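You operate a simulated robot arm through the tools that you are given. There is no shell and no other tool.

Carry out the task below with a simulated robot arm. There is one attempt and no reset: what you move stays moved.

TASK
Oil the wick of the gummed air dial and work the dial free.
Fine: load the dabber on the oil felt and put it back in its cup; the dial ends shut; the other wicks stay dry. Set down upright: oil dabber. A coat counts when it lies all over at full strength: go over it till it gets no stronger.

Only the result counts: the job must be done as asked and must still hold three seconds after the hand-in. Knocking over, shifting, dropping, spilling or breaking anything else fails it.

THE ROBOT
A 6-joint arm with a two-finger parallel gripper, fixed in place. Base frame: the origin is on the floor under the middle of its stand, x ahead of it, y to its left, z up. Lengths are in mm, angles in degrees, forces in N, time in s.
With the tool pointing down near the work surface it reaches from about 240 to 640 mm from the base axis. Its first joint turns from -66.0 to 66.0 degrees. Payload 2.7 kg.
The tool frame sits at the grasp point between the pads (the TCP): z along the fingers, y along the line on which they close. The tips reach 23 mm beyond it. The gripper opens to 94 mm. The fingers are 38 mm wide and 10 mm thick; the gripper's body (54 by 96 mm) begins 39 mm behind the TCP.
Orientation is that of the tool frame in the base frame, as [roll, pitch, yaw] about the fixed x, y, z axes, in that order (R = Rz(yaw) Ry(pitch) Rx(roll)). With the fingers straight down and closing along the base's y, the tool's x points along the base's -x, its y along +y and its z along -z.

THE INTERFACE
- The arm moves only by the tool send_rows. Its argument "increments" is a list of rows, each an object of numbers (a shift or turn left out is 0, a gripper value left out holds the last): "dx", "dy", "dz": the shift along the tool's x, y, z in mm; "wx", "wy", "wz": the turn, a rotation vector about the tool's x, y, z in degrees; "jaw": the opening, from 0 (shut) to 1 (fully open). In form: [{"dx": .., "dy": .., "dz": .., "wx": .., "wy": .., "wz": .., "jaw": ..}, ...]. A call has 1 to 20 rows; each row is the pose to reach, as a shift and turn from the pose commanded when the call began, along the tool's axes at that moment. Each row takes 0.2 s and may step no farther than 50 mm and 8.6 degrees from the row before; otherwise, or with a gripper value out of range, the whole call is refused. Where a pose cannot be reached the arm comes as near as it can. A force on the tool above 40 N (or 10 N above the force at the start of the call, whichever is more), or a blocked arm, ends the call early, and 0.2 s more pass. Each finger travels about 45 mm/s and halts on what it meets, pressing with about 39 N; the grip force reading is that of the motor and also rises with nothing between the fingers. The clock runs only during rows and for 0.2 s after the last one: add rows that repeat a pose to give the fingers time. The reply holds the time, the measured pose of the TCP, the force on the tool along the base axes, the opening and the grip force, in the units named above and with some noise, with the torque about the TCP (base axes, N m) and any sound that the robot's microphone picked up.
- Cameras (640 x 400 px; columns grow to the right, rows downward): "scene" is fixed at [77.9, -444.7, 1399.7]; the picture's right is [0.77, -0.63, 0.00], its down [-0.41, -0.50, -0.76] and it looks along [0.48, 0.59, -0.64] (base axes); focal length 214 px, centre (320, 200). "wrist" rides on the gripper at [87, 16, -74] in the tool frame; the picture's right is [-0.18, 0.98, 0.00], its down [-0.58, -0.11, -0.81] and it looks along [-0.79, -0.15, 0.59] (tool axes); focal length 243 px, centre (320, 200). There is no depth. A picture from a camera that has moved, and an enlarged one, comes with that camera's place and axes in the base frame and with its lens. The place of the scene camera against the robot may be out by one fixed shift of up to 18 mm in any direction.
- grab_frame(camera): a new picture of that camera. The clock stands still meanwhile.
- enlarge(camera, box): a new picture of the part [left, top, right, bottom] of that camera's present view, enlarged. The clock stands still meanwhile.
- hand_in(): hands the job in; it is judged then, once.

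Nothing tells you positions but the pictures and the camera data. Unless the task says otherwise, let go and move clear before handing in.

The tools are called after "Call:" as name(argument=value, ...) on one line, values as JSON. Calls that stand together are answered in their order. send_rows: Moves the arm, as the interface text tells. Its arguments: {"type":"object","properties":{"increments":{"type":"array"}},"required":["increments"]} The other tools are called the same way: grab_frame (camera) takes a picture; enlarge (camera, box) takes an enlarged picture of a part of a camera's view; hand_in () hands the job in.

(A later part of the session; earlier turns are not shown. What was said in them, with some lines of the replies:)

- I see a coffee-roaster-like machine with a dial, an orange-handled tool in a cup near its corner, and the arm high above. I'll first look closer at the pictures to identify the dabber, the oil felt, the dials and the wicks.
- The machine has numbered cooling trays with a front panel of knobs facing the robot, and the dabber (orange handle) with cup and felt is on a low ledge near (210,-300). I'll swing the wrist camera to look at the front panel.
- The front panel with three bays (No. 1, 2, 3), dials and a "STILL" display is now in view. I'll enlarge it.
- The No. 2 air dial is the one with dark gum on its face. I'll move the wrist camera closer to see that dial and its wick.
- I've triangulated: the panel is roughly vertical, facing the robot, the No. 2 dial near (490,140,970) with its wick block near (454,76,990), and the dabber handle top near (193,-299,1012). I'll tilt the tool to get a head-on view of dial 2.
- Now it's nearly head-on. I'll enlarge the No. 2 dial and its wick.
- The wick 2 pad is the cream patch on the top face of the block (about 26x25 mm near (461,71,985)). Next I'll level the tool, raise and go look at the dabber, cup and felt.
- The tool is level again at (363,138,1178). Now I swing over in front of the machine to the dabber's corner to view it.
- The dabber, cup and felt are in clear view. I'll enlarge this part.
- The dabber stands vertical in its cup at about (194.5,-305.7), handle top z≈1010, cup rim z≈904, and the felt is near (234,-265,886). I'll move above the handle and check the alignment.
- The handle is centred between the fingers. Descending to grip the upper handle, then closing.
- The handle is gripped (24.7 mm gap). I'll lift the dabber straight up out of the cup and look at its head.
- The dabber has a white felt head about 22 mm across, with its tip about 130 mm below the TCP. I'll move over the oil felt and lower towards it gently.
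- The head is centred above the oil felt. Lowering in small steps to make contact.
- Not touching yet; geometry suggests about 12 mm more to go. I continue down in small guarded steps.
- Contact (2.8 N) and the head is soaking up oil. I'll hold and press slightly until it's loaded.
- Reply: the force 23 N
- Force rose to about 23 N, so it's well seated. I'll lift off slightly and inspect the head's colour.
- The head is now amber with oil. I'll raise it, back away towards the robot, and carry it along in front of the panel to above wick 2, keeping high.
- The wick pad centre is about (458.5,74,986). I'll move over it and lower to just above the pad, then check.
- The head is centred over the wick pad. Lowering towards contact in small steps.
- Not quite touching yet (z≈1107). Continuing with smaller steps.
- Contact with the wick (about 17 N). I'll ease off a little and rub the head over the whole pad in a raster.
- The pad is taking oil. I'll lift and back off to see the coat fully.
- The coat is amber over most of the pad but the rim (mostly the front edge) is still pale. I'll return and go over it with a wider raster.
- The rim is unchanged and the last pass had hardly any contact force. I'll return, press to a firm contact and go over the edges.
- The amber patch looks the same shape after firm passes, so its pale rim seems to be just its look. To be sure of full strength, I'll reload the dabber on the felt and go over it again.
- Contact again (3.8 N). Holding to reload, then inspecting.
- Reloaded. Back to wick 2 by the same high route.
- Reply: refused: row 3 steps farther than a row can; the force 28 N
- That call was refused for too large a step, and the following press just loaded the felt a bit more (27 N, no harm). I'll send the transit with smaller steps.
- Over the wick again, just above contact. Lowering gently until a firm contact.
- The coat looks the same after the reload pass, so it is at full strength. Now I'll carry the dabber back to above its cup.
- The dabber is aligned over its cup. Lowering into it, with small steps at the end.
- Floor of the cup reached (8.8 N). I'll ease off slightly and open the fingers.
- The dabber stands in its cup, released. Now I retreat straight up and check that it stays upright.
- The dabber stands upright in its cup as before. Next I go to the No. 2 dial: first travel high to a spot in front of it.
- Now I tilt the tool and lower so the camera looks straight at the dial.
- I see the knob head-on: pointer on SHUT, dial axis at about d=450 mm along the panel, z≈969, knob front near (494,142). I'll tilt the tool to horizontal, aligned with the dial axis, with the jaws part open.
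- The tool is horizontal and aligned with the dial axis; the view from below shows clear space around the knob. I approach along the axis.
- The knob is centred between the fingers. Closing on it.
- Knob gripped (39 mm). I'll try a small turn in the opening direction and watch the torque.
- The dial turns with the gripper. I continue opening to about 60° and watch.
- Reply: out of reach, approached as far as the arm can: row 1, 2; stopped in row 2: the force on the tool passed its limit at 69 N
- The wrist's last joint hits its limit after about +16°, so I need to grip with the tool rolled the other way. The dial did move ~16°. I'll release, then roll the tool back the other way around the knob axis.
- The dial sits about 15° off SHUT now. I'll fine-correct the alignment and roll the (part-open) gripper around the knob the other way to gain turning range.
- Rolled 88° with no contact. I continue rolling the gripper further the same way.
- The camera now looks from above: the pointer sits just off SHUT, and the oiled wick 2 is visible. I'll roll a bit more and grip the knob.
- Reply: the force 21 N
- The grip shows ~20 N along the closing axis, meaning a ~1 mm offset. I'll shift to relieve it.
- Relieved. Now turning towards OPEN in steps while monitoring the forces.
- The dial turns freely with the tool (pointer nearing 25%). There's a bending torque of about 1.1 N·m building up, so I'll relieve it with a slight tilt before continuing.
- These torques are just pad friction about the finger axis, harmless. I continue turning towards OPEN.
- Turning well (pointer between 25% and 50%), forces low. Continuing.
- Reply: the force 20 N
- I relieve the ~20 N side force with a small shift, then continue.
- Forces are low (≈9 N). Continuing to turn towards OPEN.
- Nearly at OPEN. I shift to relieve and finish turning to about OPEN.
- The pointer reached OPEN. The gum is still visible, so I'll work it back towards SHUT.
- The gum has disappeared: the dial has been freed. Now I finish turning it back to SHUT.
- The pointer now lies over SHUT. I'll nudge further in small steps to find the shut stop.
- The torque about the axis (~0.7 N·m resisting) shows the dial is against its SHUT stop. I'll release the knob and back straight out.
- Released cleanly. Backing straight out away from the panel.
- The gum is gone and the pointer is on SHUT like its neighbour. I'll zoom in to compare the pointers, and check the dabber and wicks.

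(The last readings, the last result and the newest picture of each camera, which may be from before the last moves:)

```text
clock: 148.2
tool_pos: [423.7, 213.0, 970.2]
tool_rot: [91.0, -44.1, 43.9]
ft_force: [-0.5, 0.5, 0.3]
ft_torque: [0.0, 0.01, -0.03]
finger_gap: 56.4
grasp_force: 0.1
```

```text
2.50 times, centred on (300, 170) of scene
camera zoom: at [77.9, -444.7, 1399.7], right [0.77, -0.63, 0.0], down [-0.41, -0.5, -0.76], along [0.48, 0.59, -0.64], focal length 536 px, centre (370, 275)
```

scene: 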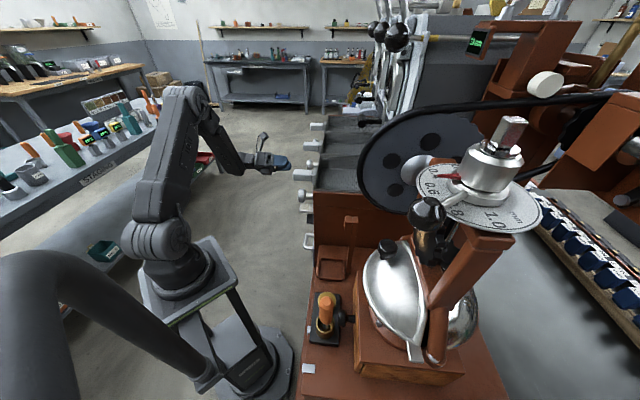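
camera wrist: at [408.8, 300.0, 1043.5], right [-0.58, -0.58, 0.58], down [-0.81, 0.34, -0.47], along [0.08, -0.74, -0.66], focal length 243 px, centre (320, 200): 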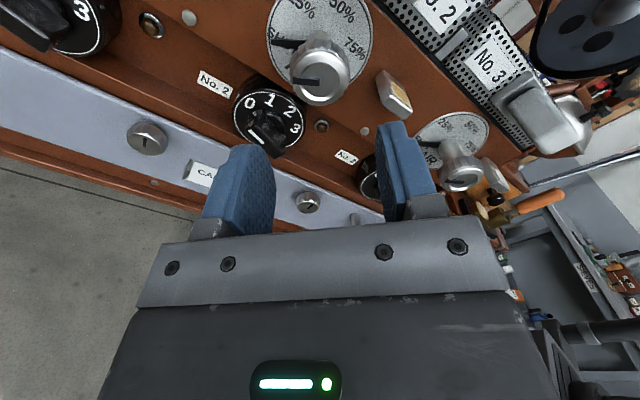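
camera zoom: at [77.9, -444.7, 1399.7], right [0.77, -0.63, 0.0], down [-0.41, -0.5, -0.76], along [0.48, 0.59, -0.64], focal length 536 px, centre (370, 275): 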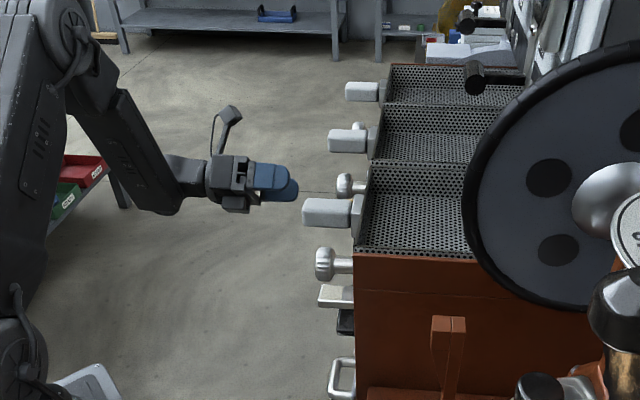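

All looks good. I'll roll the wrist back to its natural orientation and take the same frontal view as before to compare the pointer with the starting SHUT position.

Call:
send_rows(increments=[{"dz": -10, "wz": 8}, {"dz": -20, "wz": 16}, {"dz": -20, "wz": 24}, {"dz": -20, "wz": 32}, {"dz": -20, "wz": 40}, {"dz": -20, "wz": 48}, {"dz": -20, "wz": 56}, {"dz": -20, "wz": 64}, {"dz": -20, "wz": 72}, {"dz": -20, "wz": 80}, {"dz": -20, "wz": 88}, {"dz": -20, "wz": 96}, {"dz": -20, "wz": 104}, {"dz": -20, "wz": 112}, {"dz": -20, "wz": 113}])

Call:
send_rows(increments=[{"wz": 8}, {"wz": 16}, {"wz": 24}, {"wz": 32}, {"wz": 40}, {"wz": 48}, {"wz": 56}, {"wz": 64}, {"wz": 72}, {"wz": 80}, {"wz": 88}, {"wz": 96}, {"wz": 104}, {"wz": 112}, {"wz": 113}, {"wz": 113}])

```text
clock: 151.4
tool_pos: [411.4, 225.9, 972.1]
tool_rot: [-90.8, -23.0, -135.2]
ft_force: [0.2, 0.4, -0.4]
ft_torque: [0.0, -0.01, 0.0]
finger_gap: 56.4
grasp_force: 0.1
```

```text
clock: 154.8
tool_pos: [410.4, 225.5, 970.0]
tool_rot: [174.6, 89.3, 129.2]
ft_force: [-1.0, 0.4, -0.7]
ft_torque: [-0.03, 0.01, 0.0]
finger_gap: 56.3
grasp_force: 0.0
```

Call:
send_rows(increments=[{"wy": 6, "dz": 5, "dx": 1, "jaw": 1}, {"wy": 12, "dz": 10, "dx": 2, "jaw": 1}, {"wy": 18, "dz": 16, "dx": 3}, {"wy": 24, "dz": 21, "dx": 4}, {"wy": 30, "dz": 27, "dx": 5}, {"wy": 36, "dz": 32, "dx": 6.5}, {"wy": 42, "dz": 38, "dx": 7.5}, {"wy": 48, "dz": 43, "dx": 8.5}, {"wy": 54, "dz": 48, "dx": 9.7, "dy": -2}, {"wy": 54, "dz": 48, "dx": 9.7, "dy": -2}])

Call:
grab_frame(camera="wrist")

Call:
enlarge(camera="wrist", box=[220, 80, 420, 240])

```text
clock: 157.0
tool_pos: [444.0, 190.8, 960.1]
tool_rot: [179.9, 35.2, 134.4]
ft_force: [0.5, -0.4, 0.4]
ft_torque: [0.0, 0.02, -0.03]
finger_gap: 94.1
grasp_force: 0.1
```

```text
taken
camera wrist: at [374.9, 282.9, 971.2], right [0.81, 0.58, 0.11], down [-0.07, -0.09, 0.99], along [0.59, -0.81, -0.03], focal length 243 px, centre (320, 200)
```

wrist: 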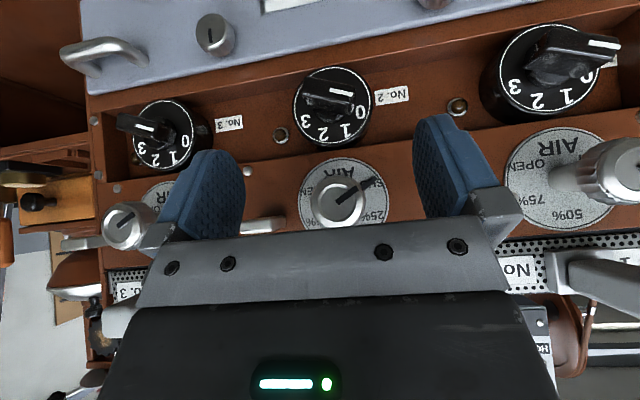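

```text
2.50 times, centred on (320, 160) of wrist
camera zoom: at [374.9, 282.9, 971.2], right [0.81, 0.58, 0.11], down [-0.07, -0.09, 0.99], along [0.59, -0.81, -0.03], focal length 606 px, centre (320, 300)
```

zoom: 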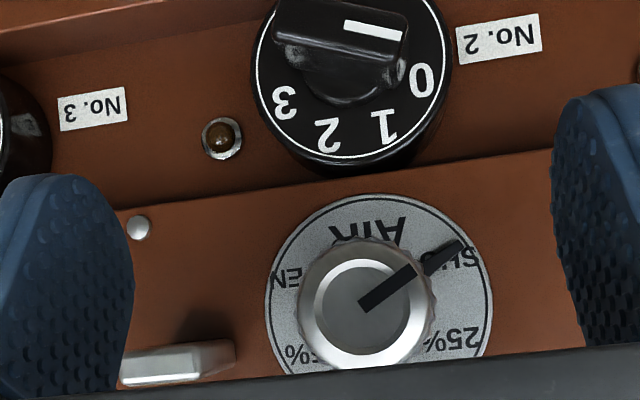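

The pointer sits on SHUT exactly as at the start, and the gum is gone. I'll raise and level the arm well clear of the machine.

Call:
send_rows(increments=[{"dx": -5, "dz": -22, "wy": 5}, {"dx": -10, "dz": -45, "wy": 10}, {"dx": -16, "dz": -67, "wy": 15}, {"dx": -21, "dz": -90, "wy": 20}, {"dx": -27, "dz": -112, "wy": 25}, {"dx": -32, "dz": -135, "wy": 30}, {"dx": -37.5, "dz": -157, "wy": 35}, {"dx": -37.5, "dz": -157, "wy": 35}])

Call:
grab_frame(camera="wrist")

Call:
grab_frame(camera="scene")

```text
clock: 158.8
tool_pos: [401.0, 233.9, 1111.2]
tool_rot: [-180.0, 0.2, 134.6]
ft_force: [0.4, -0.4, 0.1]
ft_torque: [-0.01, -0.02, 0.02]
finger_gap: 94.1
grasp_force: 0.0
```

```text
taken
camera wrist: at [351.4, 305.8, 1184.5], right [0.83, 0.56, 0.0], down [0.33, -0.49, 0.81], along [0.45, -0.67, -0.59], focal length 243 px, centre (320, 200)
```

wrist: 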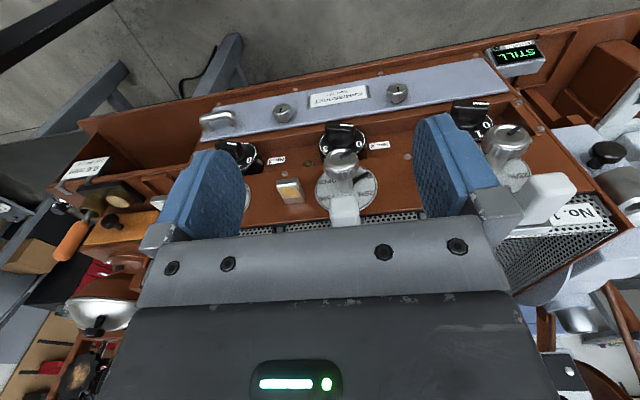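

```text
taken
```

scene: 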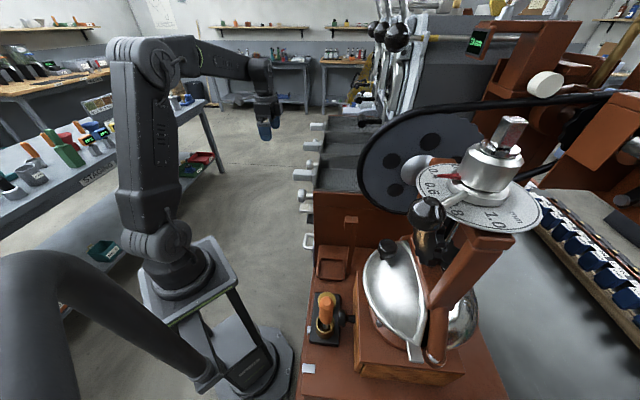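

Everything is in place. One last close look at the wick and dabber before handing in.

Call:
enlarge(camera="wrist", box=[265, 165, 325, 215])

Call:
enlarge(camera="wrist", box=[50, 160, 150, 280])

```text
8.00 times, centred on (295, 190) of wrist
camera zoom: at [351.4, 305.8, 1184.5], right [0.83, 0.56, 0.0], down [0.33, -0.49, 0.81], along [0.45, -0.67, -0.59], focal length 1941 px, centre (520, 280)
```

zoom: 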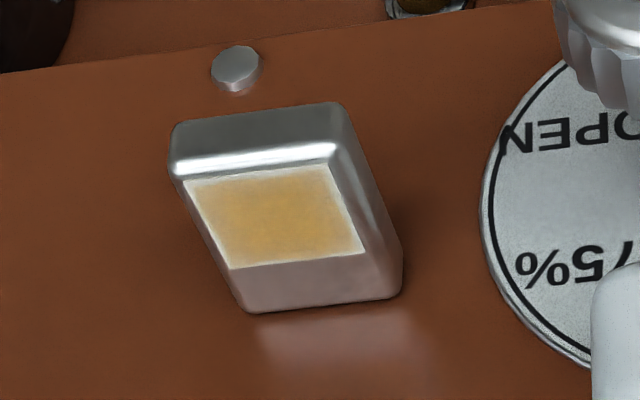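

```text
3.33 times, centred on (100, 220) of wrist
camera zoom: at [351.4, 305.8, 1184.5], right [0.83, 0.56, 0.0], down [0.33, -0.49, 0.81], along [0.45, -0.67, -0.59], focal length 809 px, centre (1053, 133)
```

zoom: 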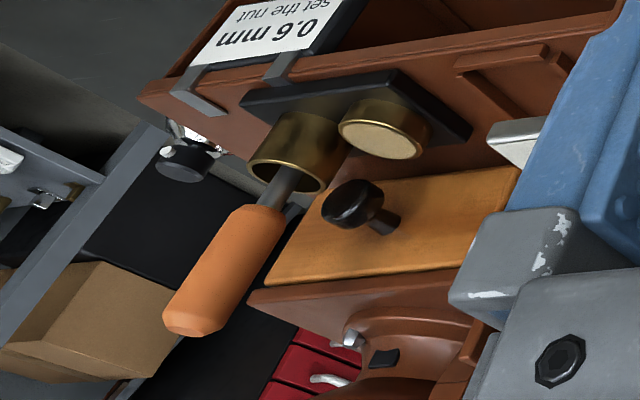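

The wick of dial 2 is coated, its gum is gone, and the dial is on SHUT. The dabber stands upright in its cup, the other wicks look dry, and the arm is clear. I'm handing in.

Call:
hand_in()

```text
The job is handed in.
```

I handed the job in: the wick of the No. 2 air dial is oiled, and the dial is worked free and back at SHUT. I don't have the verdict yet.

- **Oiling:** I loaded the dabber on the oil felt, went over the pad, reloaded and went over it again. The second loading made the coat no stronger. A thin pale edge stayed around the pad through every pass; I took it as part of how the coat looks, but couldn't confirm that.
- **Dial:** I turned it from SHUT to OPEN and back. The gum disappeared on the way back. It ended against its shut stop, with the pointer where it started.
- **Dabber:** it stands upright in its cup, where it was.
- **Other wicks and the rest:** I never touched the other wicks. Nothing else looks moved or knocked.

The arm was let go and clear of the machine before the hand-in.
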